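You operate a simulated robot arm through the tools that you are given. There is no shell and no other tool.

The job below is to be done with a simulated two-armed robot. You get a single attempt, and the scene is never put back.

TASK
Stack the bag labelled "B-33" from the top of bench eight on top of the bag that says "B-38". Put the black socket labelled "S3" from the top of bench eight on the clear end of the rub bench. Take the grey adapter and put it on top of the blower two. Fetch the white adapter and set it on top of the blower three. Shut the cupboard door fifty-five. Take the thick yellow coupon that says "48" from the top of bench nine and put it on top of the white paper pack there. Put the weight on the top of bench nine away in the inside of the weight tray. Any order will do.

It is judged by the outcome, as a careful person would: the job done as asked, and still so three seconds after it is handed in. It fails if anything else is knocked over, pushed out of place, dropped, spilled or broken.

THE ROBOT
Two 7-joint arms with two-finger parallel grippers on one trunk, on a base that drives. Base frame: it is fixed to the floor where the robot stands at the start and does not move with it; the origin is under the middle of the robot, x ahead of it, y to its left, z up. Units: mm, rad, N and s.
The left shoulder is at the start at [60, 147, 534], the right one opposite. With the tool pointing down near the work surface each hand reaches from about 100 to 640 mm from the robot's upright axis, wherever it stands, measured 20 degrees to its own side. Places, roughly: bag [750, 0, 750]; black socket [500, -250, 750]; blower three [3500, -2000, 750]; blower two [3500, -2000, 750]; clear end of the rub bench [1400, 800, 800]; cupboard door fifty-five [-600, -1200, 300]; grey adapter [500, 500, 750]; inside of the weight tray (27x14 cm) [1860, -500, 800]; paper pack [-1000, -1000, 750]; thick yellow coupon [-1000, -1250, 750]; weight [-1000, -1750, 750]; white adapter [500, 500, 750]. Payload 3.43 kg a hand.
The tool frame of a hand sits at the grasp point between the pads (the TCP): z along the fingers, y along the line on which they close. The tips reach 30 mm beyond it. Largest opening 94 mm; finger width 28, thickness 10; the body of the gripper, 50 by 96 mm, starts 55 mm behind the TCP.
Orientation is that of the tool frame in the base frame, as a unit quaternion [w, x, y, z]. With the fingers straight down and closing along the base's y, the tool's x points along the base's -x, its y along +y and its z along -z.

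THE INTERFACE
- The arms move only by the tool nudge_tool. It takes "left_plan", "right_plan" or both (then of equal length, played together; a hand with none holds still); each is a list of rows, each a list of 7 numbers: the turn, a rotation vector about the tool's x, y, z in units of 180 degrees (1.0 is 180 degrees), then the shift along the tool's x, y, z in units of 400 mm (1.0 is 400 mm), then the finger opening in mm, from 0 to 94. In form: [[wx, wy, wz, tx, ty, tz, fingers], ...]. A call has 1 to 20 rows; each row is the pose to reach, as a shift and turn from the pose commanded when the call began, along the tool's axes at that moment. A call with a number of a shift or a turn outside -1 to 1 is refused whole. Each row takes 0.2 s and may step no farther than 50 mm and 0.15 rad from the row before; otherwise, or with a gripper value out of range, the whole call is refused. A pose out of reach is approached as far as the arm can. The call stops where the force on the tool passes 40 N (or 10 N more than at its start, if that is more) or the arm is blocked; 0.2 s more then pass. Each finger travels about 72 mm/s and halts on what it meets, pressing with about 21 N; the grip force reading is that of the motor and also rises with nothing between the fingers. The clock runs only during rows and for 0.2 s after the last one: add rows that repeat a pose to give the fingers time. The reply holds the time, the measured pose of the TCP, the force on the tool along the base axes, the opening and the grip force, in the units named above and with some noise, with the torque about the TCP (base axes, N m) and any sound that the robot's microphone picked up.
- Cameras (640 x 400 px; columns grow to the right, rows downward): "scene" is now at [58.2, 14, 1172.8]; the picture's right is [0.15, -0.99, 0.00], its down [-0.52, -0.08, -0.85] and it looks along [0.84, 0.13, -0.53] (base axes); focal length 228 px, centre (320, 200). "left" rides on the left gripper at [76, -14, -102] in its tool frame; the picture's right is [0.18, 0.98, 0.00], its down [-0.75, 0.14, -0.64] and it looks along [-0.63, 0.12, 0.77] (tool axes); focal length 243 px, centre (320, 200). "right" rides on the right gripper at [76, 14, -103] in its tool frame; the picture's right is [-0.18, 0.98, 0.00], its down [-0.75, -0.14, -0.64] and it looks along [-0.63, -0.12, 0.77] (tool axes); focal length 243 px, centre (320, 200). There is no depth. A picture from a camera that has moved, and an enlarged one, comes with that camera's place and axes in the base frame and with its lens.
- get_image(camera): a new picture of that camera. The clock stands still meanwhile.
- move_column(by): slides the trunk up (or, below 0, down) by that many mm; the arms and the scene camera ride with it, the base frame stays. It gives what a move gives, with no picture.
- drive_base(legs): drives the robot by 1 to 6 legs, each [ahead, left, turn to the left] in mm, mm and rad, along the robot's own axes; the way and the turn of a leg run together, so that a leg with both is an arc; at most 1500 mm and 3.142 rad a leg. The arms and the cameras ride along, it lands a little off, and it stops where it bumps. It gives what a move gives.
- aim_head(pan, tilt): turns the head with the scene camera to pan (to the left, within 1.501 rad either way) and tilt (down, from -0.506 to 1.204), counted from straight ahead of the robot. It gives what a move gives.
- enlarge(camera, box): a new picture of the part [left, top, right, bottom] of that camera's present view, enlarged. The clock stands still meanwhile.
- finish_job(): hands the job in; it is judged then, once.

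Places have to be worked out from the pictures, the camera data and where the tool is seen. Open the grippers and draw the arms clear of the work before you hand the job in, unless the task says otherwise.

The tools are called after "Call:" as name(argument=value, ...) on one line, values as JSON. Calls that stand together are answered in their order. nudge_tool: Moves the arms, as the interface text tells. Its arguments: {"type":"object","properties":{"left_plan":{"type":"array","items":{"type":"array","items":{"type":"number"}}},"right_plan":{"type":"array","items":{"type":"array","items":{"type":"number"}}}},"required":[]} The other tools are called the same way: move_column (by) slides the trunk up or down; drive_base (legs) drives the base; aim_head (pan, tilt) turns the head that bears the scene camera; get_image (camera) takes a picture; enlarge (camera, box) takes an enlarged picture of a part of a camera's view; finish_job () hands the job in.

At the start:

```text
time_s: 0.0
left_position: [278.2, 143.6, 981.2]
left_tcp_rot: [0.0, 0.0, 1.0, 0.001]
left_ft_force: [-1.0, -0.4, 0.4]
left_torque: [0.0, 0.0, -0.01]
left_gripper_width: 94.0
left_grasp_force: 0.0
right_position: [354.7, -137.9, 981.4]
right_tcp_rot: [0.0, 0.0, 1.0, 0.001]
right_ft_force: [0.8, 0.0, 0.0]
right_torque: [0.01, 0.03, -0.01]
right_gripper_width: 94.2
right_grasp_force: 0.0
trunk travel left (down, up): [-242.0, 8.0]
robot x, y, heading: [2.3, -4.7, 0.001]
head pan, tilt: [0.155, 0.559]
```

scene: 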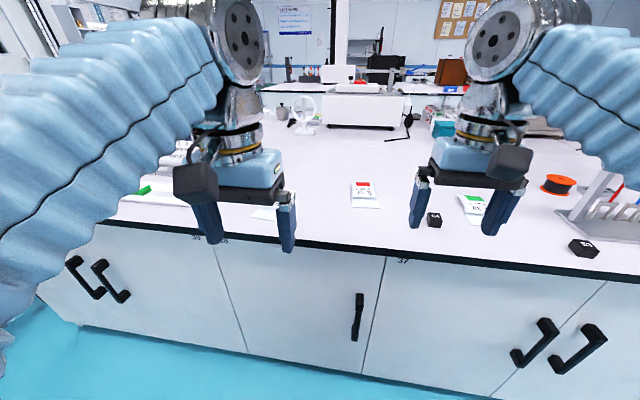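
right: 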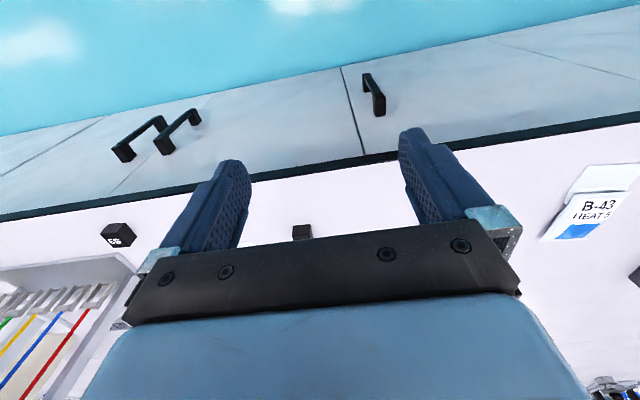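
left: 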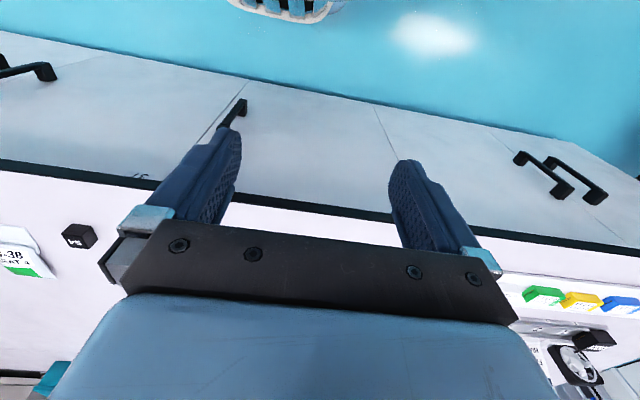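

I'll start by surveying the bench in front of me with enlarged views.

Call:
enlarge(camera="scene", box=[220, 60, 420, 260])

Call:
enlarge(camera="scene", box=[400, 60, 640, 260])

Call:
enlarge(camera="scene", box=[0, 0, 240, 260])

```text
2.00 times, centred on (320, 160) of scene
camera zoom: at [58.2, 14.0, 1172.8], right [0.15, -0.99, 0.0], down [-0.52, -0.08, -0.85], along [0.84, 0.13, -0.53], focal length 455 px, centre (320, 280)
```

zoom: 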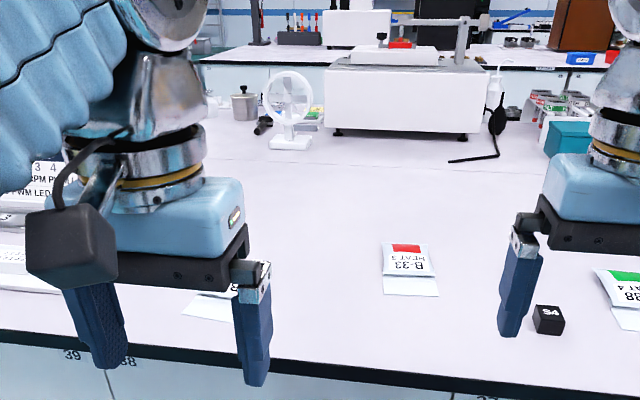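

```text
2.00 times, centred on (520, 160) of scene
camera zoom: at [58.2, 14.0, 1172.8], right [0.15, -0.99, 0.0], down [-0.52, -0.08, -0.85], along [0.84, 0.13, -0.53], focal length 455 px, centre (-80, 280)
```

zoom: 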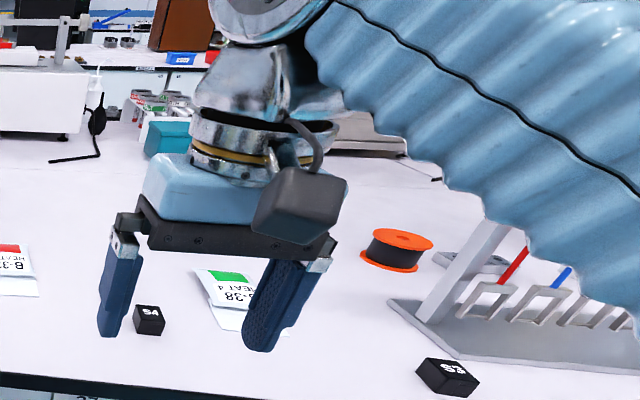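

```text
1.54 times, centred on (120, 130) of scene
camera zoom: at [58.2, 14.0, 1172.8], right [0.15, -0.99, 0.0], down [-0.52, -0.08, -0.85], along [0.84, 0.13, -0.53], focal length 350 px, centre (628, 308)
```

zoom: 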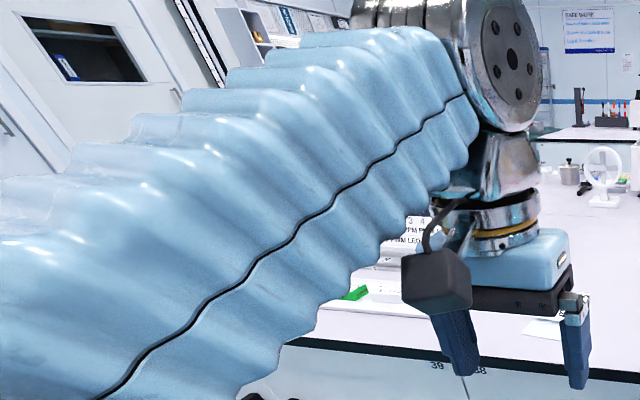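

B-33 appears near (800,-36), B-38 near (770,-415), and the S-blocks near the front edge. I'll check labels closely and look around with the head.

Call:
enlarge(camera="scene", box=[540, 200, 640, 270])

Call:
enlarge(camera="right", box=[60, 190, 200, 280])

Call:
enlarge(camera="left", box=[480, 260, 640, 400])

Call:
enlarge(camera="right", box=[520, 150, 640, 400])

Call:
aim_head(pan=0.9, tilt=0.5)

Call:
get_image(camera="scene")

Call:
aim_head(pan=-0.9, tilt=0.5)

Call:
get_image(camera="scene")

Call:
aim_head(pan=0.0, tilt=0.2)

Call:
get_image(camera="scene")

```text
5.71 times, centred on (590, 235) of scene
camera zoom: at [58.2, 14.0, 1172.8], right [0.15, -0.99, 0.0], down [-0.52, -0.08, -0.85], along [0.84, 0.13, -0.53], focal length 1300 px, centre (-1223, 0)
```

zoom: 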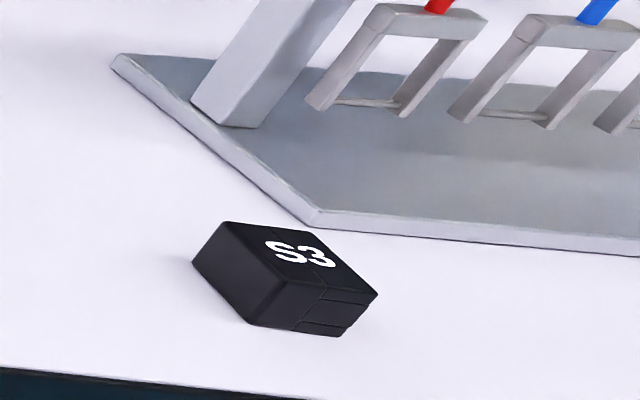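

```text
4.44 times, centred on (130, 235) of right
camera zoom: at [279.4, -123.5, 1083.1], right [0.18, 0.98, 0.0], down [0.75, -0.14, 0.64], along [0.63, -0.12, -0.77], focal length 1078 px, centre (1164, 44)
```

zoom: 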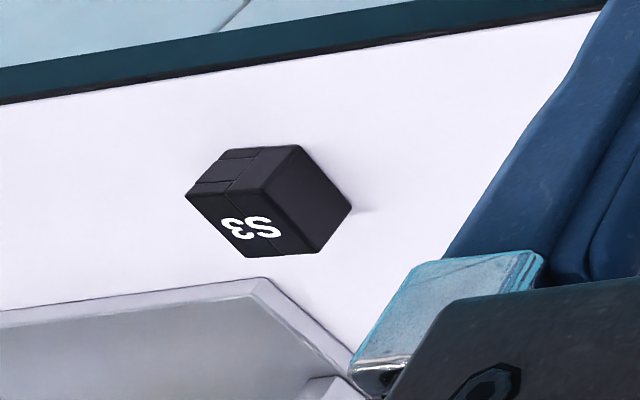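

```text
2.86 times, centred on (560, 330) of left
camera zoom: at [200.6, 128.8, 1082.4], right [-0.18, 0.98, 0.0], down [0.75, 0.14, 0.64], along [0.63, 0.12, -0.77], focal length 693 px, centre (-366, -171)
```

zoom: 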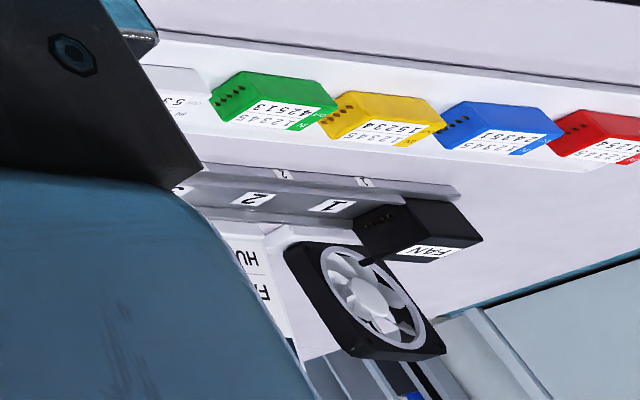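

```text
1.60 times, centred on (580, 275) of right
camera zoom: at [279.4, -123.5, 1083.1], right [0.18, 0.98, 0.0], down [0.75, -0.14, 0.64], along [0.63, -0.12, -0.77], focal length 388 px, centre (-96, 80)
```

zoom: 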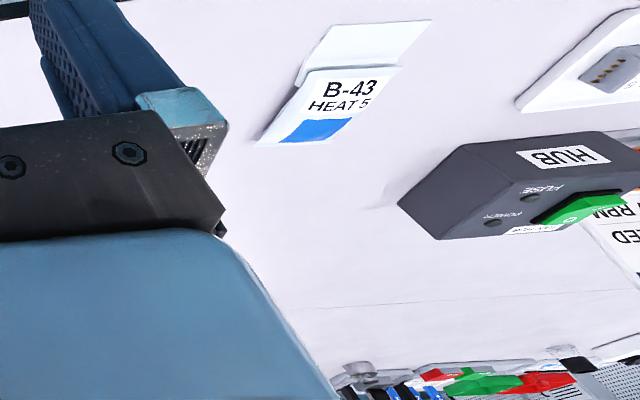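

```text
time_s: 1.1
left_position: [276.7, 142.7, 980.5]
left_tcp_rot: [-0.001, 0.0, 1.0, 0.0]
left_ft_force: [0.3, 0.4, 0.4]
left_torque: [0.03, 0.02, 0.01]
left_gripper_width: 94.1
left_grasp_force: 0.0
right_position: [356.1, -137.5, 981.2]
right_tcp_rot: [0.001, 0.001, 1.0, 0.0]
right_ft_force: [0.5, 0.4, -0.2]
right_torque: [0.01, -0.01, 0.03]
right_gripper_width: 94.0
right_grasp_force: 0.2
trunk travel left (down, up): [-242.0, 8.0]
robot x, y, heading: [-0.2, -2.0, 0.005]
head pan, tilt: [0.901, 0.499]
```

```text
taken
camera scene: at [26.3, 71.4, 1178.2], right [0.78, -0.62, 0.0], down [-0.3, -0.37, -0.88], along [0.55, 0.69, -0.48], focal length 228 px, centre (320, 200)
```

scene: 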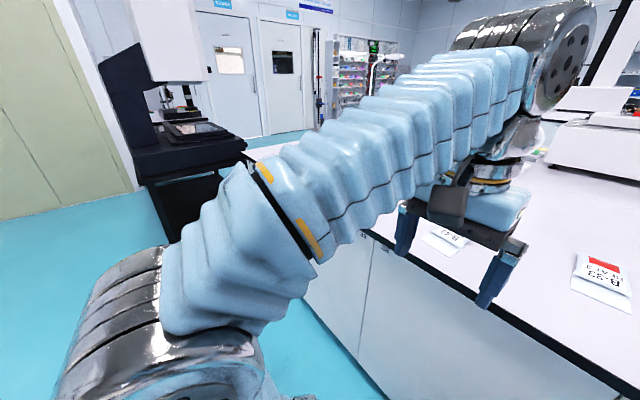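

```text
time_s: 2.9
left_position: [277.2, 142.8, 979.8]
left_tcp_rot: [0.0, -0.001, 1.0, -0.001]
left_ft_force: [0.9, 0.3, 0.3]
left_torque: [0.01, -0.01, -0.02]
left_gripper_width: 94.0
left_grasp_force: 0.1
right_position: [355.3, -137.9, 981.9]
right_tcp_rot: [0.0, 0.0, 1.0, 0.0]
right_ft_force: [0.4, -0.3, -0.8]
right_torque: [-0.02, 0.03, 0.0]
right_gripper_width: 94.1
right_grasp_force: 0.0
trunk travel left (down, up): [-242.0, 8.0]
robot x, y, heading: [1.2, 2.2, -0.0]
head pan, tilt: [-0.901, 0.499]
```

```text
taken
camera scene: at [26.2, -71.1, 1178.2], right [-0.78, -0.62, 0.0], down [-0.3, 0.38, -0.88], along [0.55, -0.69, -0.48], focal length 228 px, centre (320, 200)
```

scene: 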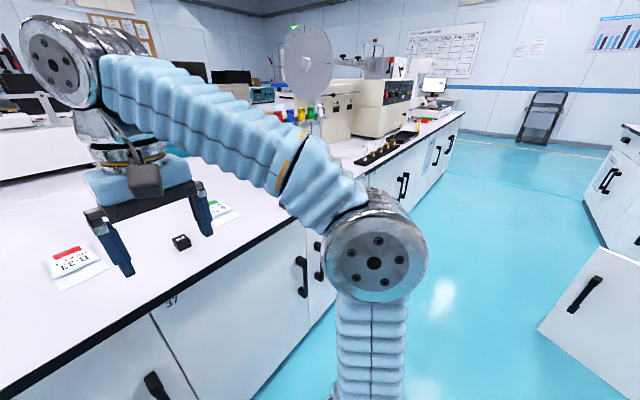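

```text
time_s: 4.1
left_position: [276.0, 143.8, 979.9]
left_tcp_rot: [0.0, 0.0, 1.0, 0.0]
left_ft_force: [0.7, 0.3, -0.5]
left_torque: [-0.01, 0.04, 0.01]
left_gripper_width: 93.7
left_grasp_force: 0.0
right_position: [354.1, -136.9, 981.7]
right_tcp_rot: [0.001, -0.001, 1.0, -0.001]
right_ft_force: [-0.1, 0.2, 0.5]
right_torque: [0.0, -0.02, 0.0]
right_gripper_width: 94.2
right_grasp_force: 0.0
trunk travel left (down, up): [-242.0, 8.0]
robot x, y, heading: [-1.6, 0.9, -0.002]
head pan, tilt: [0.0, 0.201]
```

```text
taken
camera scene: at [62.9, 0.1, 1205.9], right [0.0, -1.0, 0.0], down [-0.2, 0.0, -0.98], along [0.98, 0.0, -0.2], focal length 228 px, centre (320, 200)
```

scene: 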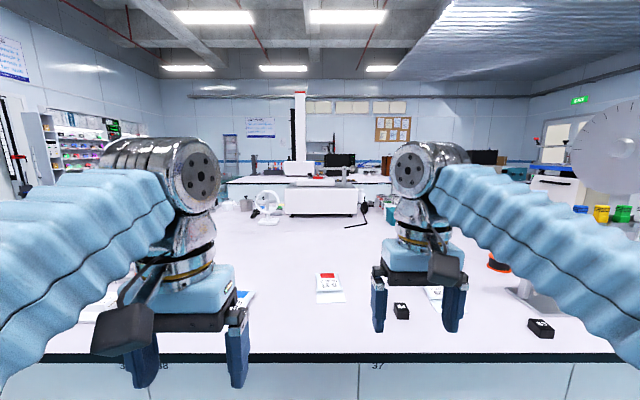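

The S3 socket is at the right near the front edge; an open cupboard door shows to the right-rear. I'll turn right in place to survey the area with bench nine.

Call:
drive_base(legs=[[-150, 0, 0], [0, 0, -1.571]])

Call:
aim_head(pan=0.0, tilt=0.35)

Call:
get_image(camera="scene")

Call:
aim_head(pan=-1.0, tilt=0.35)

Call:
get_image(camera="scene")

Call:
aim_head(pan=1.0, tilt=0.35)

Call:
get_image(camera="scene")

```text
time_s: 9.3
left_position: [-0.8, -276.0, 980.1]
left_tcp_rot: [0.0, 0.705, 0.709, 0.0]
left_ft_force: [0.2, 0.9, -0.1]
left_torque: [0.04, 0.01, -0.03]
left_gripper_width: 94.0
left_grasp_force: 0.1
right_position: [-282.3, -355.5, 980.8]
right_tcp_rot: [0.001, 0.706, 0.708, 0.0]
right_ft_force: [0.0, 0.4, 0.4]
right_torque: [0.01, -0.01, -0.04]
right_gripper_width: 94.1
right_grasp_force: 0.1
trunk travel left (down, up): [-242.0, 8.0]
robot x, y, heading: [-146.5, 2.1, -1.566]
head pan, tilt: [0.0, 0.201]
```

```text
time_s: 10.0
left_position: [-1.5, -275.7, 979.9]
left_tcp_rot: [0.001, 0.706, 0.709, 0.0]
left_ft_force: [0.0, 0.2, 0.1]
left_torque: [0.0, -0.01, -0.05]
left_gripper_width: 93.9
left_grasp_force: 0.0
right_position: [-281.4, -354.8, 980.8]
right_tcp_rot: [0.001, 0.706, 0.709, -0.001]
right_ft_force: [0.6, -0.1, -0.6]
right_torque: [0.0, 0.0, 0.03]
right_gripper_width: 93.8
right_grasp_force: 0.1
trunk travel left (down, up): [-242.0, 8.0]
robot x, y, heading: [-144.7, 1.9, -1.562]
head pan, tilt: [0.0, 0.351]
```

```text
taken
camera scene: at [-145.7, -63.1, 1192.0], right [-1.0, -0.01, 0.0], down [0.0, 0.34, -0.94], along [0.0, -0.94, -0.34], focal length 228 px, centre (320, 200)
```

scene: 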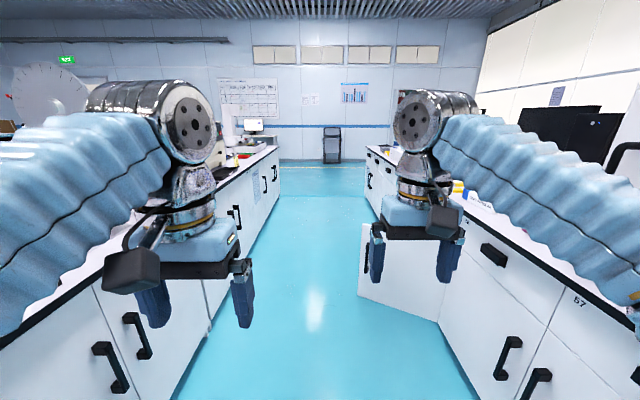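

```text
time_s: 11.2
left_position: [-1.2, -274.5, 980.7]
left_tcp_rot: [0.0, 0.705, 0.709, 0.0]
left_ft_force: [0.7, 0.3, 0.4]
left_torque: [-0.03, 0.0, 0.01]
left_gripper_width: 93.7
left_grasp_force: 0.0
right_position: [-281.3, -354.5, 981.7]
right_tcp_rot: [0.001, 0.705, 0.709, -0.001]
right_ft_force: [0.3, -0.5, -0.5]
right_torque: [0.01, -0.03, 0.01]
right_gripper_width: 93.8
right_grasp_force: 0.0
trunk travel left (down, up): [-242.0, 8.0]
robot x, y, heading: [-145.7, -3.1, -1.569]
head pan, tilt: [-1.0, 0.351]
```

```text
taken
camera scene: at [-224.2, -20.7, 1191.9], right [-0.55, 0.84, 0.0], down [0.29, 0.19, -0.94], along [-0.79, -0.51, -0.34], focal length 228 px, centre (320, 200)
```

scene: 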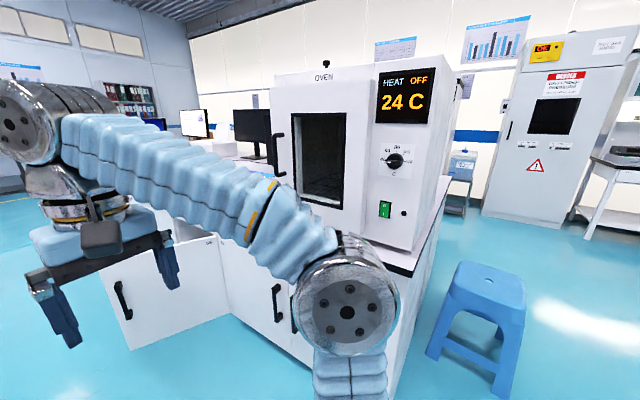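

```text
time_s: 13.2
left_position: [-1.2, -276.2, 980.7]
left_tcp_rot: [0.0, 0.705, 0.709, 0.001]
left_ft_force: [-0.8, 0.1, 0.2]
left_torque: [-0.01, 0.02, 0.0]
left_gripper_width: 93.9
left_grasp_force: 0.1
right_position: [-282.3, -356.0, 980.5]
right_tcp_rot: [0.001, 0.705, 0.709, 0.0]
right_ft_force: [1.0, 0.0, 0.4]
right_torque: [0.0, 0.02, -0.01]
right_gripper_width: 94.2
right_grasp_force: 0.0
trunk travel left (down, up): [-242.0, 8.0]
robot x, y, heading: [-146.2, 2.2, -1.564]
head pan, tilt: [1.0, 0.351]
```

```text
taken
camera scene: at [-67.6, -19.9, 1191.9], right [-0.54, -0.84, 0.0], down [-0.29, 0.18, -0.94], along [0.79, -0.5, -0.34], focal length 228 px, centre (320, 200)
```

scene: 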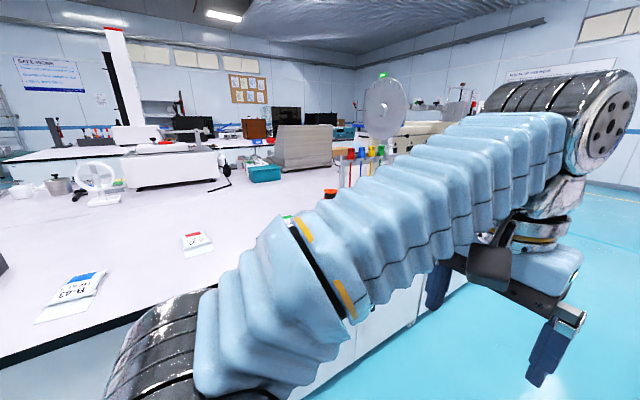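

Bench nine's front seems to be at about x=-850, with an open door whose free edge is near (-390,-1254). I'll turn further to face bench nine from a safe spot and read its labels.

Call:
drive_base(legs=[[300, 250, 0], [0, 0, -1.571], [0, 500, 0]])

Call:
aim_head(pan=0.0, tilt=0.5)

Call:
get_image(camera="scene")

Call:
aim_head(pan=0.9, tilt=0.5)

Call:
get_image(camera="scene")

Call:
get_image(camera="left")

Call:
get_image(camera="right")

```text
time_s: 22.0
left_position: [-169.0, -952.6, 980.4]
left_tcp_rot: [0.001, 1.0, 0.002, 0.0]
left_ft_force: [-0.1, -0.6, -0.2]
left_torque: [0.0, -0.01, -0.02]
left_gripper_width: 94.0
left_grasp_force: 0.0
right_position: [-248.6, -670.9, 980.7]
right_tcp_rot: [0.0, 1.0, 0.002, -0.001]
right_ft_force: [-0.5, 0.1, 0.6]
right_torque: [0.0, -0.04, 0.0]
right_gripper_width: 94.3
right_grasp_force: 0.0
trunk travel left (down, up): [-242.0, 8.0]
robot x, y, heading: [104.9, -804.7, -3.138]
head pan, tilt: [1.0, 0.351]
```

```text
time_s: 23.3
left_position: [-168.8, -952.7, 981.2]
left_tcp_rot: [0.0, 1.0, 0.002, 0.0]
left_ft_force: [-0.6, -0.1, -0.4]
left_torque: [-0.01, -0.01, 0.01]
left_gripper_width: 93.9
left_grasp_force: 0.0
right_position: [-247.1, -672.4, 980.2]
right_tcp_rot: [0.0, 1.0, 0.002, -0.001]
right_ft_force: [-0.9, -0.2, 0.2]
right_torque: [-0.01, -0.02, -0.02]
right_gripper_width: 94.0
right_grasp_force: 0.1
trunk travel left (down, up): [-242.0, 8.0]
robot x, y, heading: [111.2, -808.8, -3.137]
head pan, tilt: [0.0, 0.499]
```

```text
taken
camera scene: at [46.6, -807.7, 1178.2], right [0.0, 1.0, 0.0], down [0.48, 0.0, -0.88], along [-0.88, 0.0, -0.48], focal length 228 px, centre (320, 200)
```

scene: 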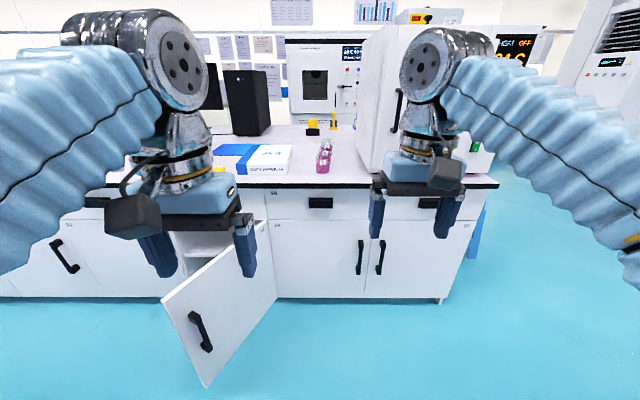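

```text
time_s: 24.5
left_position: [-168.9, -951.5, 979.9]
left_tcp_rot: [-0.001, 1.0, 0.001, -0.002]
left_ft_force: [-0.1, -0.1, -0.4]
left_torque: [0.02, 0.01, -0.02]
left_gripper_width: 93.9
left_grasp_force: 0.0
right_position: [-248.0, -670.5, 980.9]
right_tcp_rot: [0.0, 1.0, 0.001, -0.001]
right_ft_force: [0.3, -0.6, -0.1]
right_torque: [0.01, -0.01, -0.02]
right_gripper_width: 94.0
right_grasp_force: 0.0
trunk travel left (down, up): [-242.0, 8.0]
robot x, y, heading: [107.3, -808.8, -3.139]
head pan, tilt: [0.901, 0.499]
```

```text
taken
camera scene: at [81.3, -878.8, 1178.2], right [-0.79, 0.62, 0.0], down [0.3, 0.38, -0.88], along [-0.54, -0.69, -0.48], focal length 228 px, centre (320, 200)
```

scene: 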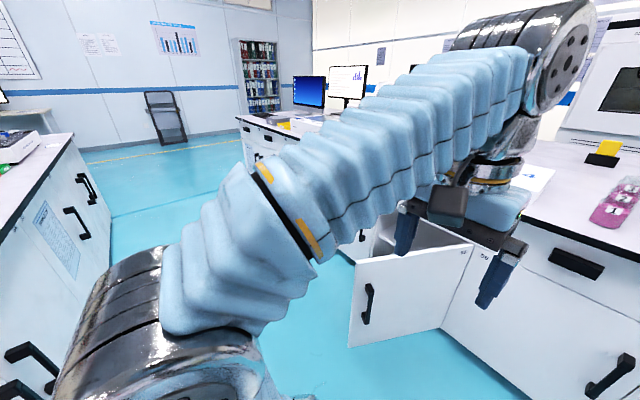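

```text
taken
camera left: at [-92.2, -937.4, 1082.4], right [0.19, -0.98, 0.0], down [-0.75, -0.14, 0.64], along [-0.63, -0.12, -0.77], focal length 243 px, centre (320, 200)
```

left: 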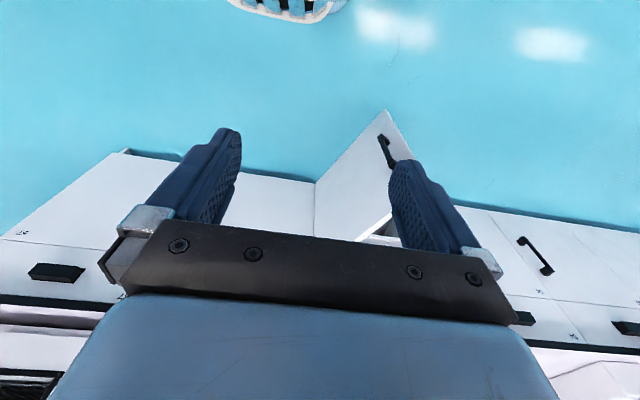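

```text
taken
camera right: at [-170.2, -684.8, 1083.1], right [-0.18, -0.98, 0.0], down [-0.75, 0.14, 0.64], along [-0.63, 0.12, -0.77], focal length 243 px, centre (320, 200)
```

right: 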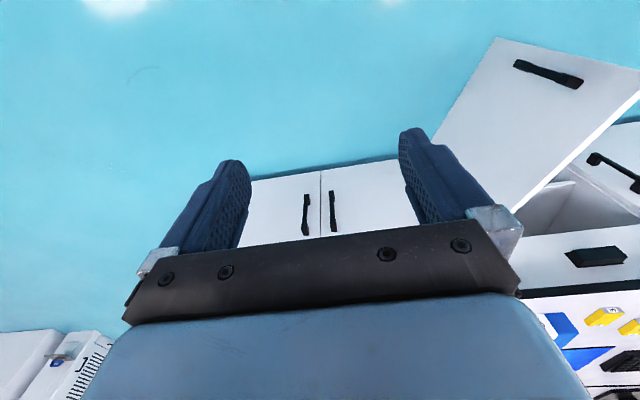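

The door is clear: hinge near (-860,-1060), free edge near (-430,-1290), about 62° open, top edge at roughly z 570–600. I'll check its number, then place the robot to push its outer face with the right hand, lowering the trunk.

Call:
enlarge(camera="scene", box=[400, 220, 560, 320])

Call:
aim_head(pan=0.2, tilt=0.4)

Call:
enlarge(camera="scene", box=[200, 100, 440, 250])

Call:
drive_base(legs=[[33, 318, 0], [0, 0, 0.44]])

Call:
move_column(by=-240)

Call:
aim_head(pan=0.0, tilt=0.6)

Call:
get_image(camera="scene")

```text
4.00 times, centred on (480, 270) of scene
camera zoom: at [81.3, -878.8, 1178.2], right [-0.79, 0.62, 0.0], down [0.3, 0.38, -0.88], along [-0.54, -0.69, -0.48], focal length 910 px, centre (-320, -80)
```

zoom: 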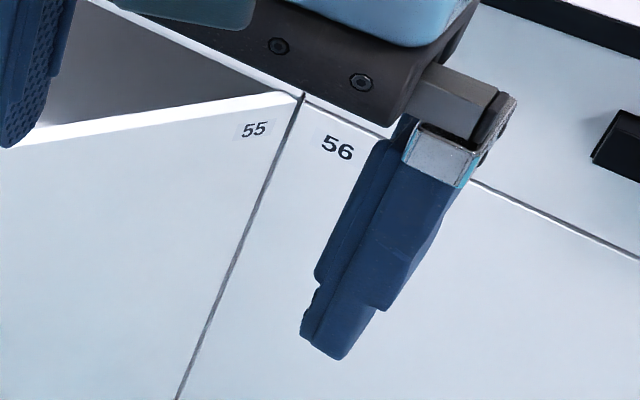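

```text
time_s: 25.6
left_position: [-168.7, -952.3, 981.2]
left_tcp_rot: [-0.001, 1.0, 0.002, -0.002]
left_ft_force: [-0.2, -0.5, 0.6]
left_torque: [-0.01, 0.0, 0.01]
left_gripper_width: 94.3
left_grasp_force: 0.0
right_position: [-246.6, -670.1, 980.1]
right_tcp_rot: [0.0, 1.0, 0.001, -0.001]
right_ft_force: [-0.1, 0.8, 0.3]
right_torque: [-0.01, 0.03, -0.03]
right_gripper_width: 93.9
right_grasp_force: 0.0
trunk travel left (down, up): [-242.0, 8.0]
robot x, y, heading: [111.2, -809.0, -3.14]
head pan, tilt: [0.201, 0.4]
```

```text
2.67 times, centred on (320, 175) of scene
camera zoom: at [46.9, -826.2, 1187.4], right [-0.2, 0.98, 0.0], down [0.38, 0.08, -0.92], along [-0.9, -0.19, -0.39], focal length 607 px, centre (320, 267)
```

zoom: 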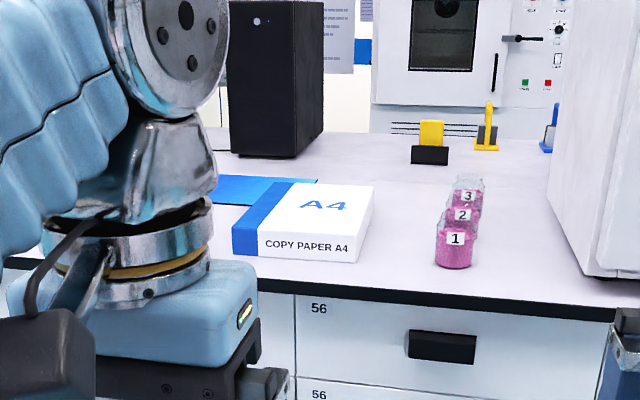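

```text
time_s: 29.0
left_position: [-114.8, -1364.5, 980.6]
left_tcp_rot: [0.0, 0.976, 0.216, -0.002]
left_ft_force: [-0.2, -0.8, 0.0]
left_torque: [0.0, -0.01, 0.02]
left_gripper_width: 93.9
left_grasp_force: 0.1
right_position: [-304.3, -1142.6, 981.8]
right_tcp_rot: [0.0, 0.977, 0.215, -0.001]
right_ft_force: [0.5, -0.2, 0.4]
right_torque: [-0.02, 0.0, 0.02]
right_gripper_width: 94.1
right_grasp_force: 0.0
trunk travel left (down, up): [-242.0, 8.0]
robot x, y, heading: [73.5, -1118.7, -2.708]
head pan, tilt: [0.201, 0.4]
```

```text
time_s: 31.5
left_position: [-115.1, -1364.5, 741.4]
left_tcp_rot: [0.0, 0.976, 0.216, -0.001]
left_ft_force: [0.1, -0.5, -0.3]
left_torque: [0.01, 0.0, -0.02]
left_gripper_width: 94.2
left_grasp_force: 0.0
right_position: [-304.6, -1141.3, 740.6]
right_tcp_rot: [0.0, 0.977, 0.215, -0.001]
right_ft_force: [-0.2, 0.5, 0.2]
right_torque: [0.03, 0.03, 0.01]
right_gripper_width: 93.9
right_grasp_force: 0.0
trunk travel left (down, up): [-2.0, 248.0]
robot x, y, heading: [75.9, -1121.7, -2.71]
head pan, tilt: [0.201, 0.4]
```

```text
time_s: 32.2
left_position: [-115.1, -1364.2, 740.1]
left_tcp_rot: [0.001, 0.977, 0.215, -0.001]
left_ft_force: [1.2, -0.1, 0.5]
left_torque: [-0.02, -0.02, -0.02]
left_gripper_width: 94.0
left_grasp_force: 0.1
right_position: [-304.0, -1143.1, 741.9]
right_tcp_rot: [0.001, 0.977, 0.215, -0.001]
right_ft_force: [1.3, 0.4, -0.6]
right_torque: [0.03, 0.0, 0.0]
right_gripper_width: 93.9
right_grasp_force: 0.0
trunk travel left (down, up): [-2.0, 248.0]
robot x, y, heading: [76.4, -1117.6, -2.698]
head pan, tilt: [0.0, 0.6]
```

```text
taken
camera scene: at [22.5, -1142.9, 929.2], right [-0.42, 0.91, 0.0], down [0.51, 0.24, -0.83], along [-0.75, -0.35, -0.56], focal length 228 px, centre (320, 200)
```

scene: 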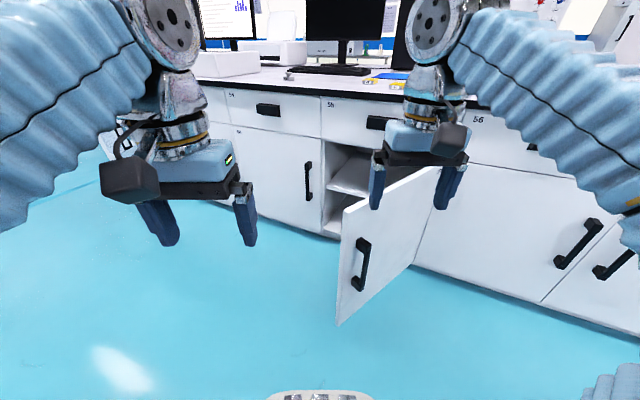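

Door 55 is confirmed and the free edge is near (-430,-1275). I'll close the right fingers, tilt the hand forward about 60° and lower it in front of the door's face.

Call:
nudge_tool(right_plan=[[0, -0.033, 0, -0.03, 0, 0.05, 80], [0, -0.066, 0, -0.06, 0, 0.1, 60], [0, -0.1, 0, -0.09, 0, 0.15, 40], [0, -0.133, 0, -0.12, 0, 0.2, 20], [0, -0.166, 0, -0.15, 0, 0.25, 0], [0, -0.2, 0, -0.18, 0, 0.3, 0], [0, -0.233, 0, -0.21, 0, 0.35, 0], [0, -0.266, 0, -0.24, 0, 0.4, 0], [0, -0.3, 0, -0.27, 0, 0.45, 0], [0, -0.333, 0, -0.3, 0, 0.52, 0], [0, -0.333, 0, -0.3, 0, 0.52, 0]])

Call:
get_image(camera="scene")

```text
time_s: 34.6
left_position: [-115.2, -1365.3, 741.5]
left_tcp_rot: [0.001, 0.977, 0.215, -0.002]
left_ft_force: [0.5, 0.7, 0.6]
left_torque: [0.02, -0.04, -0.04]
left_gripper_width: 94.0
left_grasp_force: 0.1
right_position: [-412.3, -1195.3, 534.6]
right_tcp_rot: [0.107, 0.846, 0.186, -0.488]
right_ft_force: [-0.3, 0.2, 0.2]
right_torque: [-0.01, 0.0, 0.03]
right_gripper_width: 0.0
right_grasp_force: 21.5
trunk travel left (down, up): [-2.0, 248.0]
robot x, y, heading: [74.6, -1116.7, -2.706]
head pan, tilt: [0.0, 0.6]
```

```text
taken
camera scene: at [22.5, -1142.8, 929.1], right [-0.42, 0.91, 0.0], down [0.51, 0.24, -0.83], along [-0.75, -0.35, -0.56], focal length 228 px, centre (320, 200)
```

scene: 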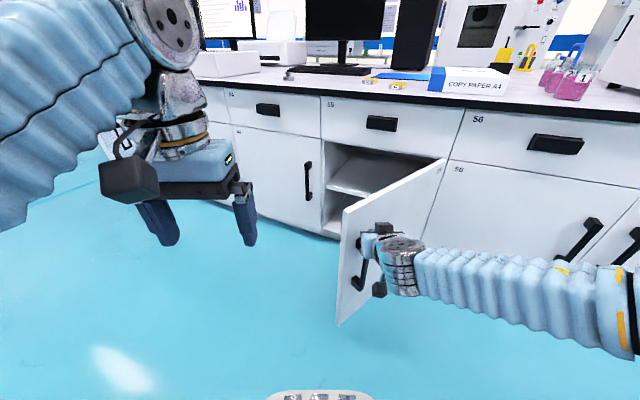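

The hand is in front of the door's face just above the handle. I'll drive forward slowly in steps to push it.

Call:
drive_base(legs=[[200, 0, 0]])

Call:
get_image(camera="scene")

```text
time_s: 36.2
left_position: [-295.2, -1449.9, 740.0]
left_tcp_rot: [-0.001, 0.976, 0.217, -0.001]
left_ft_force: [0.0, -0.3, 0.5]
left_torque: [-0.02, 0.0, -0.01]
left_gripper_width: 94.0
left_grasp_force: 0.1
right_position: [-595.7, -1280.2, 534.4]
right_tcp_rot: [0.108, 0.846, 0.187, -0.488]
right_ft_force: [0.0, 0.1, 1.3]
right_torque: [0.03, 0.0, -0.05]
right_gripper_width: 0.2
right_grasp_force: 21.0
trunk travel left (down, up): [-2.0, 248.0]
robot x, y, heading: [-102.4, -1203.4, -2.707]
head pan, tilt: [0.0, 0.6]
```

```text
taken
camera scene: at [-158.3, -1227.1, 929.1], right [-0.42, 0.91, 0.0], down [0.51, 0.24, -0.83], along [-0.75, -0.35, -0.56], focal length 228 px, centre (320, 200)
```

scene: 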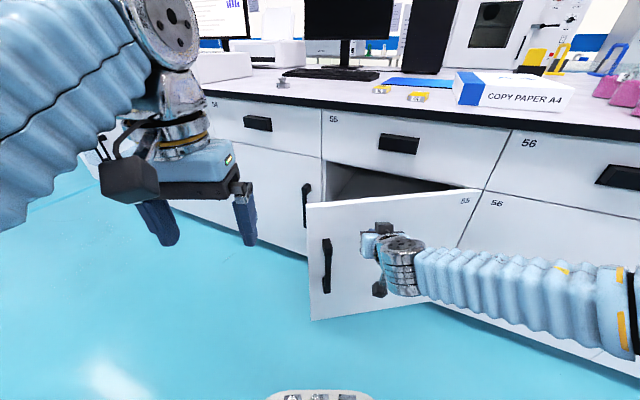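

The door is swinging shut. Continue pushing.

Call:
drive_base(legs=[[170, 0, 0]])

Call:
drive_base(legs=[[60, 0, 0]])

Call:
get_image(camera="scene")

```text
time_s: 37.6
left_position: [-450.1, -1520.9, 741.4]
left_tcp_rot: [0.0, 0.976, 0.216, -0.001]
left_ft_force: [0.4, -0.2, -0.3]
left_torque: [-0.04, 0.04, 0.01]
left_gripper_width: 94.1
left_grasp_force: 0.1
right_position: [-748.6, -1351.1, 536.7]
right_tcp_rot: [0.108, 0.845, 0.187, -0.489]
right_ft_force: [-0.1, 0.2, -1.3]
right_torque: [0.01, 0.02, 0.0]
right_gripper_width: 0.0
right_grasp_force: 21.2
trunk travel left (down, up): [-2.0, 248.0]
robot x, y, heading: [-256.8, -1276.6, -2.707]
head pan, tilt: [0.0, 0.6]
```

```text
time_s: 38.6
left_position: [-485.5, -1536.6, 740.4]
left_tcp_rot: [-0.001, 0.977, 0.215, -0.002]
left_ft_force: [-0.5, 0.4, -0.4]
left_torque: [-0.01, -0.02, 0.0]
left_gripper_width: 94.1
left_grasp_force: 0.0
right_position: [-780.8, -1365.1, 534.4]
right_tcp_rot: [0.109, 0.846, 0.186, -0.487]
right_ft_force: [14.9, 9.7, 6.4]
right_torque: [-0.01, 0.14, -0.18]
right_gripper_width: 0.2
right_grasp_force: 20.6
trunk travel left (down, up): [-2.0, 248.0]
robot x, y, heading: [-294.7, -1286.7, -2.707]
head pan, tilt: [0.0, 0.6]
stopped in leg 1: the force on the tool passed its limit at 137 N (the readings are from after the stop); the commanded pose is now the measured one
```

```text
taken
camera scene: at [-347.3, -1314.6, 929.1], right [-0.42, 0.91, 0.0], down [0.51, 0.24, -0.83], along [-0.75, -0.35, -0.56], focal length 228 px, centre (320, 200)
```

scene: 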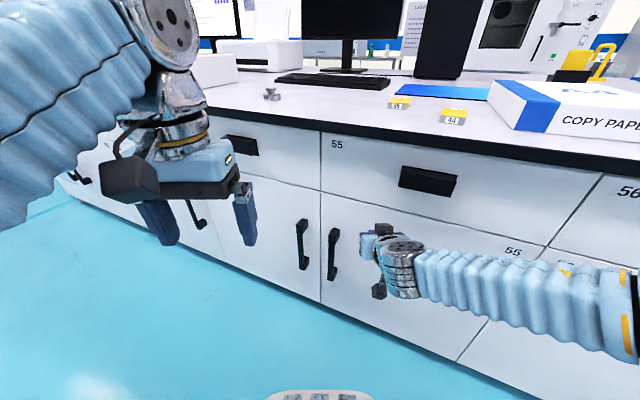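

The door appears shut (force stop at the cabinet plane, x≈-805). I'll back off and return the hand and trunk up, then inspect the bench-nine top.

Call:
drive_base(legs=[[-120, 0, 0]])

Call:
nudge_tool(right_plan=[[0, 0.033, 0, 0, 0, 0, 0], [0, 0.066, 0, 0, 0, 0, 0], [0, 0.1, 0, 0, 0, 0, 0], [0, 0.133, 0, 0, 0, 0, 0], [0, 0.166, 0, 0, 0, 0, 0], [0, 0.2, 0, 0, 0, 0, 0], [0, 0.233, 0, 0, 0, 0, 0], [0, 0.266, 0, 0, 0, 0, 0], [0, 0.3, 0, 0, 0, 0, 0], [0, 0.333, 0, 0, 0, 0, 20]])

Call:
nudge_tool(right_plan=[[0, 0, 0, 0.03, 0, -0.05, 40], [0, 0, 0, 0.06, 0, -0.1, 60], [0, 0, 0, 0.09, 0, -0.15, 94], [0, 0, 0, 0.12, 0, -0.2, 94], [0, 0, 0, 0.15, 0, -0.25, 94], [0, 0, 0, 0.18, 0, -0.3, 94], [0, 0, 0, 0.21, 0, -0.35, 94], [0, 0, 0, 0.24, 0, -0.4, 94], [0, 0, 0, 0.27, 0, -0.45, 94], [0, 0, 0, 0.3, 0, -0.52, 94]])

Call:
move_column(by=240)

Call:
get_image(camera="scene")

```text
time_s: 39.8
left_position: [-377.7, -1486.2, 740.4]
left_tcp_rot: [-0.001, 0.976, 0.216, -0.001]
left_ft_force: [0.3, -0.2, -0.5]
left_torque: [0.01, 0.01, 0.0]
left_gripper_width: 94.0
left_grasp_force: 0.0
right_position: [-670.7, -1315.7, 534.5]
right_tcp_rot: [0.108, 0.847, 0.185, -0.487]
right_ft_force: [0.2, -0.3, 0.6]
right_torque: [0.03, -0.01, 0.0]
right_gripper_width: 0.0
right_grasp_force: 21.2
trunk travel left (down, up): [-2.0, 248.0]
robot x, y, heading: [-181.7, -1240.2, -2.706]
head pan, tilt: [0.0, 0.6]
```

```text
time_s: 42.0
left_position: [-375.7, -1485.7, 740.9]
left_tcp_rot: [-0.001, 0.977, 0.215, 0.0]
left_ft_force: [0.2, 0.1, -0.6]
left_torque: [-0.01, 0.03, -0.01]
left_gripper_width: 94.1
left_grasp_force: 0.0
right_position: [-670.3, -1315.0, 533.0]
right_tcp_rot: [0.002, 0.977, 0.215, 0.002]
right_ft_force: [-0.6, 0.1, -0.5]
right_torque: [0.01, -0.01, -0.01]
right_gripper_width: 20.5
right_grasp_force: 0.0
trunk travel left (down, up): [-2.0, 248.0]
robot x, y, heading: [-186.6, -1241.6, -2.71]
head pan, tilt: [0.0, 0.6]
```

```text
time_s: 44.2
left_position: [-375.8, -1486.6, 740.7]
left_tcp_rot: [0.0, 0.977, 0.215, -0.001]
left_ft_force: [-1.1, 0.4, -0.1]
left_torque: [-0.01, 0.0, 0.01]
left_gripper_width: 94.1
left_grasp_force: 0.1
right_position: [-563.6, -1266.7, 738.6]
right_tcp_rot: [0.001, 0.977, 0.214, 0.003]
right_ft_force: [-0.1, 1.0, -0.2]
right_torque: [0.01, -0.06, 0.02]
right_gripper_width: 94.0
right_grasp_force: 0.0
right hand out of reach, approached as far as the arm can: row 10
trunk travel left (down, up): [-2.0, 248.0]
robot x, y, heading: [-186.5, -1236.7, -2.708]
head pan, tilt: [0.0, 0.6]
```

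```text
time_s: 46.7
left_position: [-375.6, -1486.8, 980.4]
left_tcp_rot: [0.0, 0.977, 0.215, 0.001]
left_ft_force: [-0.2, -0.6, -0.7]
left_torque: [0.01, -0.01, -0.03]
left_gripper_width: 93.8
left_grasp_force: 0.0
right_position: [-563.7, -1267.6, 978.5]
right_tcp_rot: [0.001, 0.977, 0.215, 0.002]
right_ft_force: [-0.8, 0.4, -0.5]
right_torque: [0.03, 0.0, 0.0]
right_gripper_width: 94.2
right_grasp_force: 0.0
trunk travel left (down, up): [-242.0, 8.0]
robot x, y, heading: [-183.9, -1237.6, -2.707]
head pan, tilt: [0.0, 0.6]
```

```text
taken
camera scene: at [-238.0, -1264.1, 1169.1], right [-0.42, 0.91, 0.0], down [0.51, 0.24, -0.83], along [-0.75, -0.35, -0.57], focal length 228 px, centre (320, 200)
```

scene: 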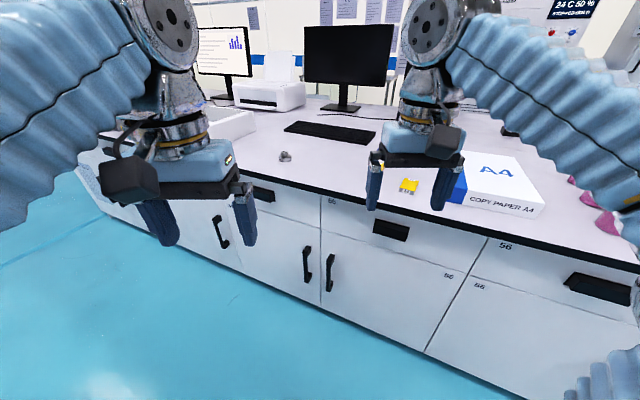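

Door 55 is flush shut. Now zoom on the coupons and weight.

Call:
enlarge(camera="scene", box=[360, 140, 560, 240])

Call:
enlarge(camera="scene", box=[240, 120, 340, 190])

Call:
get_image(camera="right")

Call:
get_image(camera="left")

```text
3.20 times, centred on (460, 190) of scene
camera zoom: at [-238.0, -1264.1, 1169.1], right [-0.42, 0.91, 0.0], down [0.51, 0.24, -0.83], along [-0.75, -0.35, -0.57], focal length 728 px, centre (-128, 232)
```

zoom: 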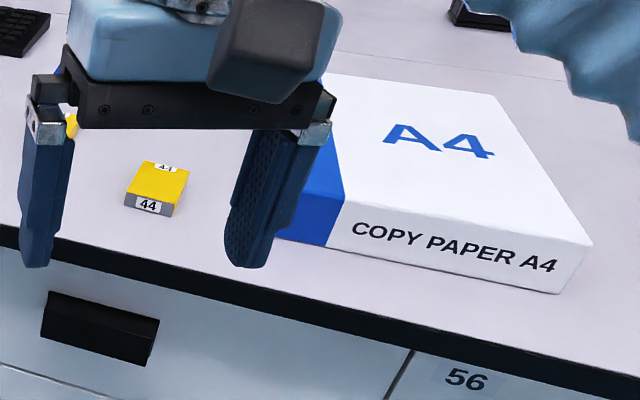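

```text
5.71 times, centred on (290, 155) of scene
camera zoom: at [-238.0, -1264.1, 1169.1], right [-0.42, 0.91, 0.0], down [0.51, 0.24, -0.83], along [-0.75, -0.35, -0.57], focal length 1300 px, centre (491, 457)
```

zoom: 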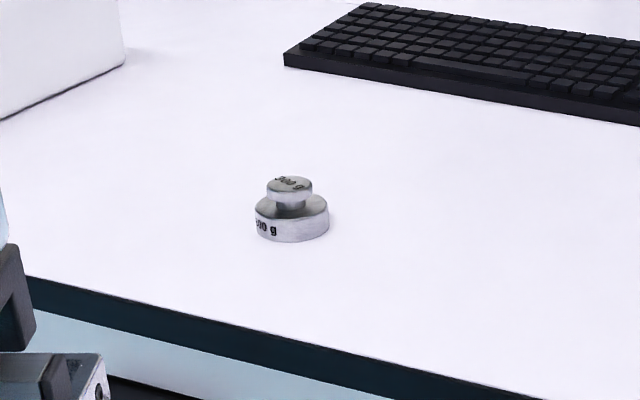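

```text
taken
camera right: at [-488.3, -1248.5, 1080.3], right [0.25, -0.97, 0.0], down [-0.75, -0.19, 0.64], along [-0.62, -0.16, -0.77], focal length 243 px, centre (320, 200)
```

right: 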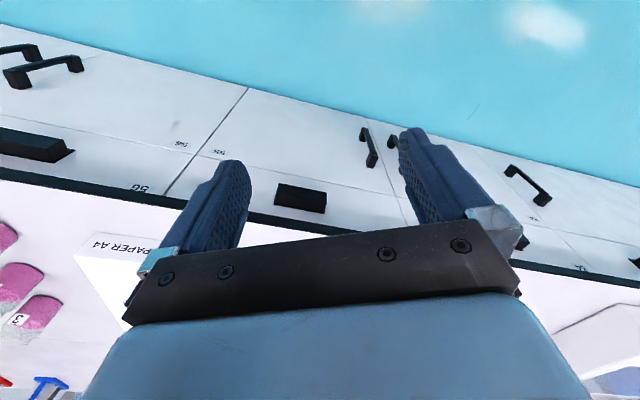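

```text
taken
camera left: at [-312.8, -1441.6, 1082.2], right [0.58, -0.81, 0.0], down [-0.62, -0.45, 0.64], along [-0.52, -0.37, -0.77], focal length 243 px, centre (320, 200)
```

left: 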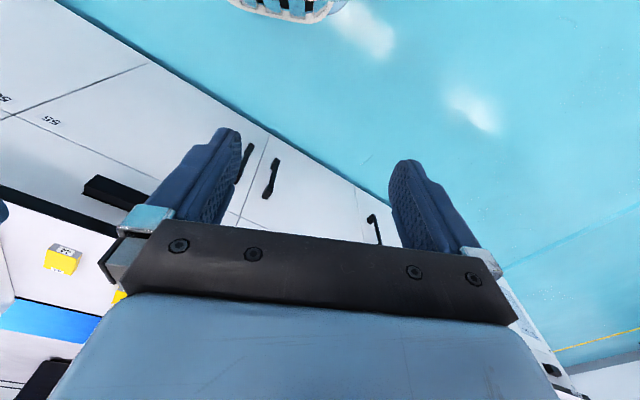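

Calibrating edge views against the contact at x≈-804 suggests bench-nine's top is about z=790, not 745. I'll square up to bench nine near the coupons and look again.

Call:
drive_base(legs=[[0, 0, -0.4346], [60, -38, 0]])

Call:
aim_head(pan=0.0, tilt=0.6)

Call:
get_image(camera="scene")

Call:
enlarge(camera="scene", box=[220, 120, 420, 240])

```text
time_s: 49.0
left_position: [-521.2, -1349.1, 981.0]
left_tcp_rot: [-0.001, 1.0, 0.008, 0.001]
left_ft_force: [0.4, 0.2, -0.7]
left_torque: [-0.01, 0.05, -0.03]
left_gripper_width: 94.1
left_grasp_force: 0.0
right_position: [-603.4, -1073.4, 978.3]
right_tcp_rot: [0.002, 1.0, 0.008, 0.002]
right_ft_force: [-0.1, 0.2, 0.7]
right_torque: [0.02, -0.01, 0.0]
right_gripper_width: 94.1
right_grasp_force: 0.0
trunk travel left (down, up): [-242.0, 8.0]
robot x, y, heading: [-244.9, -1208.7, -3.125]
head pan, tilt: [0.0, 0.6]
```

```text
time_s: 49.6
left_position: [-520.6, -1348.0, 980.5]
left_tcp_rot: [-0.001, 1.0, 0.009, 0.0]
left_ft_force: [-0.4, 0.5, 0.4]
left_torque: [0.02, 0.03, 0.03]
left_gripper_width: 94.0
left_grasp_force: 0.0
right_position: [-603.2, -1072.8, 978.4]
right_tcp_rot: [0.001, 1.0, 0.008, 0.002]
right_ft_force: [-0.7, 0.4, -0.1]
right_torque: [0.03, -0.03, -0.03]
right_gripper_width: 94.1
right_grasp_force: 0.2
trunk travel left (down, up): [-242.0, 8.0]
robot x, y, heading: [-245.1, -1205.0, -3.13]
head pan, tilt: [0.0, 0.6]
```

```text
taken
camera scene: at [-304.8, -1201.8, 1169.1], right [-0.02, 1.0, 0.0], down [0.56, 0.01, -0.83], along [-0.82, -0.01, -0.56], focal length 228 px, centre (320, 200)
```

scene: 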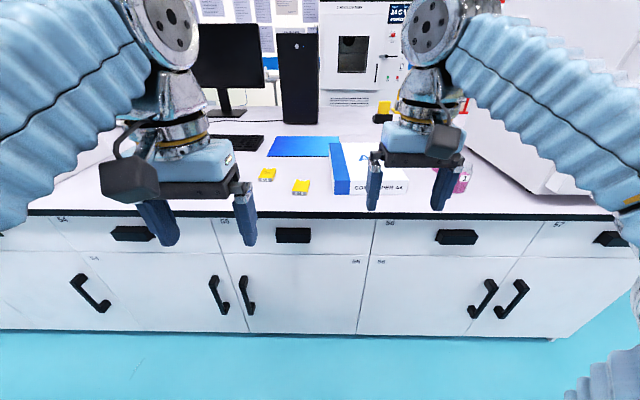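

```text
3.20 times, centred on (320, 180) of scene
camera zoom: at [-304.8, -1201.8, 1169.1], right [-0.02, 1.0, 0.0], down [0.56, 0.01, -0.83], along [-0.82, -0.01, -0.56], focal length 728 px, centre (320, 264)
```

zoom: 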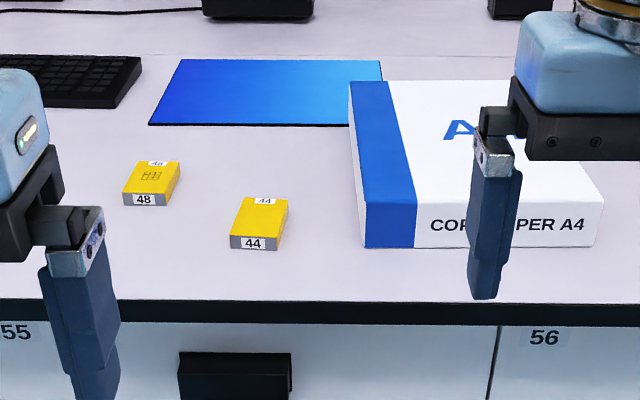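

Coupon 48 is the left one at about (-995,-1387), and the paper pack spans y -1165..-943, x -882..-1185, with its top near z 840. I'll drive closer and bring the left hand above coupon 48.

Call:
drive_base(legs=[[175, 0, -0.01]])

Call:
nudge_tool(left_plan=[[0, 0, 0, -0.09, 0.0125, 0.025, 94], [0, 0, 0, -0.18, 0.025, 0.05, 94], [0, 0, 0, -0.27, 0.0375, 0.075, 94], [0, 0, 0, -0.36, 0.05, 0.1, 94], [0, 0, 0, -0.45, 0.0625, 0.125, 94], [0, 0, 0, -0.54, 0.075, 0.15, 94], [0, 0, 0, -0.63, 0.0875, 0.175, 94], [0, 0, 0, -0.68, 0.1, 0.2, 94]])

Call:
get_image(camera="left")

Call:
get_image(camera="scene")

```text
time_s: 51.1
left_position: [-698.0, -1347.2, 980.8]
left_tcp_rot: [0.0, 1.0, 0.001, 0.0]
left_ft_force: [0.1, 0.0, -0.3]
left_torque: [0.0, 0.01, -0.01]
left_gripper_width: 94.1
left_grasp_force: 0.0
right_position: [-777.1, -1070.1, 977.7]
right_tcp_rot: [0.001, 1.0, 0.002, 0.002]
right_ft_force: [-0.8, 0.2, 0.3]
right_torque: [-0.03, 0.04, 0.01]
right_gripper_width: 94.0
right_grasp_force: 0.0
trunk travel left (down, up): [-242.0, 8.0]
robot x, y, heading: [-419.9, -1202.5, -3.132]
head pan, tilt: [0.0, 0.6]
```

```text
time_s: 52.9
left_position: [-951.9, -1381.0, 895.8]
left_tcp_rot: [-0.001, 1.0, 0.003, 0.0]
left_ft_force: [1.2, 0.2, 1.3]
left_torque: [0.01, -0.01, -0.01]
left_gripper_width: 94.2
left_grasp_force: 0.1
left hand out of reach, approached as far as the arm can: row 7, 8
right_position: [-778.8, -1070.3, 977.3]
right_tcp_rot: [0.0, 1.0, 0.002, 0.001]
right_ft_force: [-0.4, 0.2, -0.7]
right_torque: [-0.02, -0.02, -0.01]
right_gripper_width: 93.9
right_grasp_force: 0.0
trunk travel left (down, up): [-242.0, 8.0]
robot x, y, heading: [-421.0, -1205.8, -3.13]
head pan, tilt: [0.0, 0.6]
```

```text
taken
camera left: at [-875.0, -1367.3, 996.3], right [0.19, -0.98, 0.0], down [-0.75, -0.14, 0.64], along [-0.63, -0.12, -0.77], focal length 243 px, centre (320, 200)
```

left: 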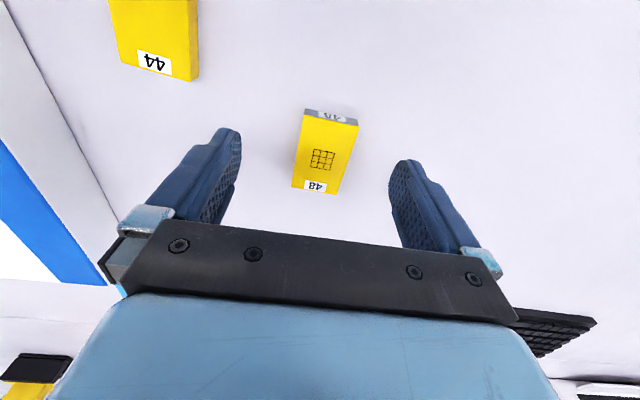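

```text
taken
camera scene: at [-480.4, -1202.8, 1169.1], right [0.0, 1.0, 0.0], down [0.57, 0.0, -0.82], along [-0.82, 0.0, -0.57], focal length 228 px, centre (320, 200)
```

scene: 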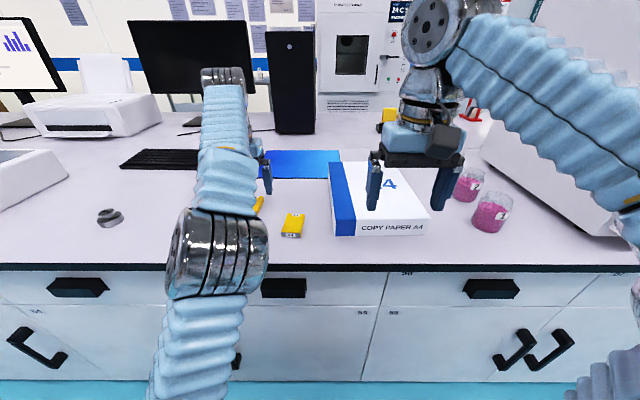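

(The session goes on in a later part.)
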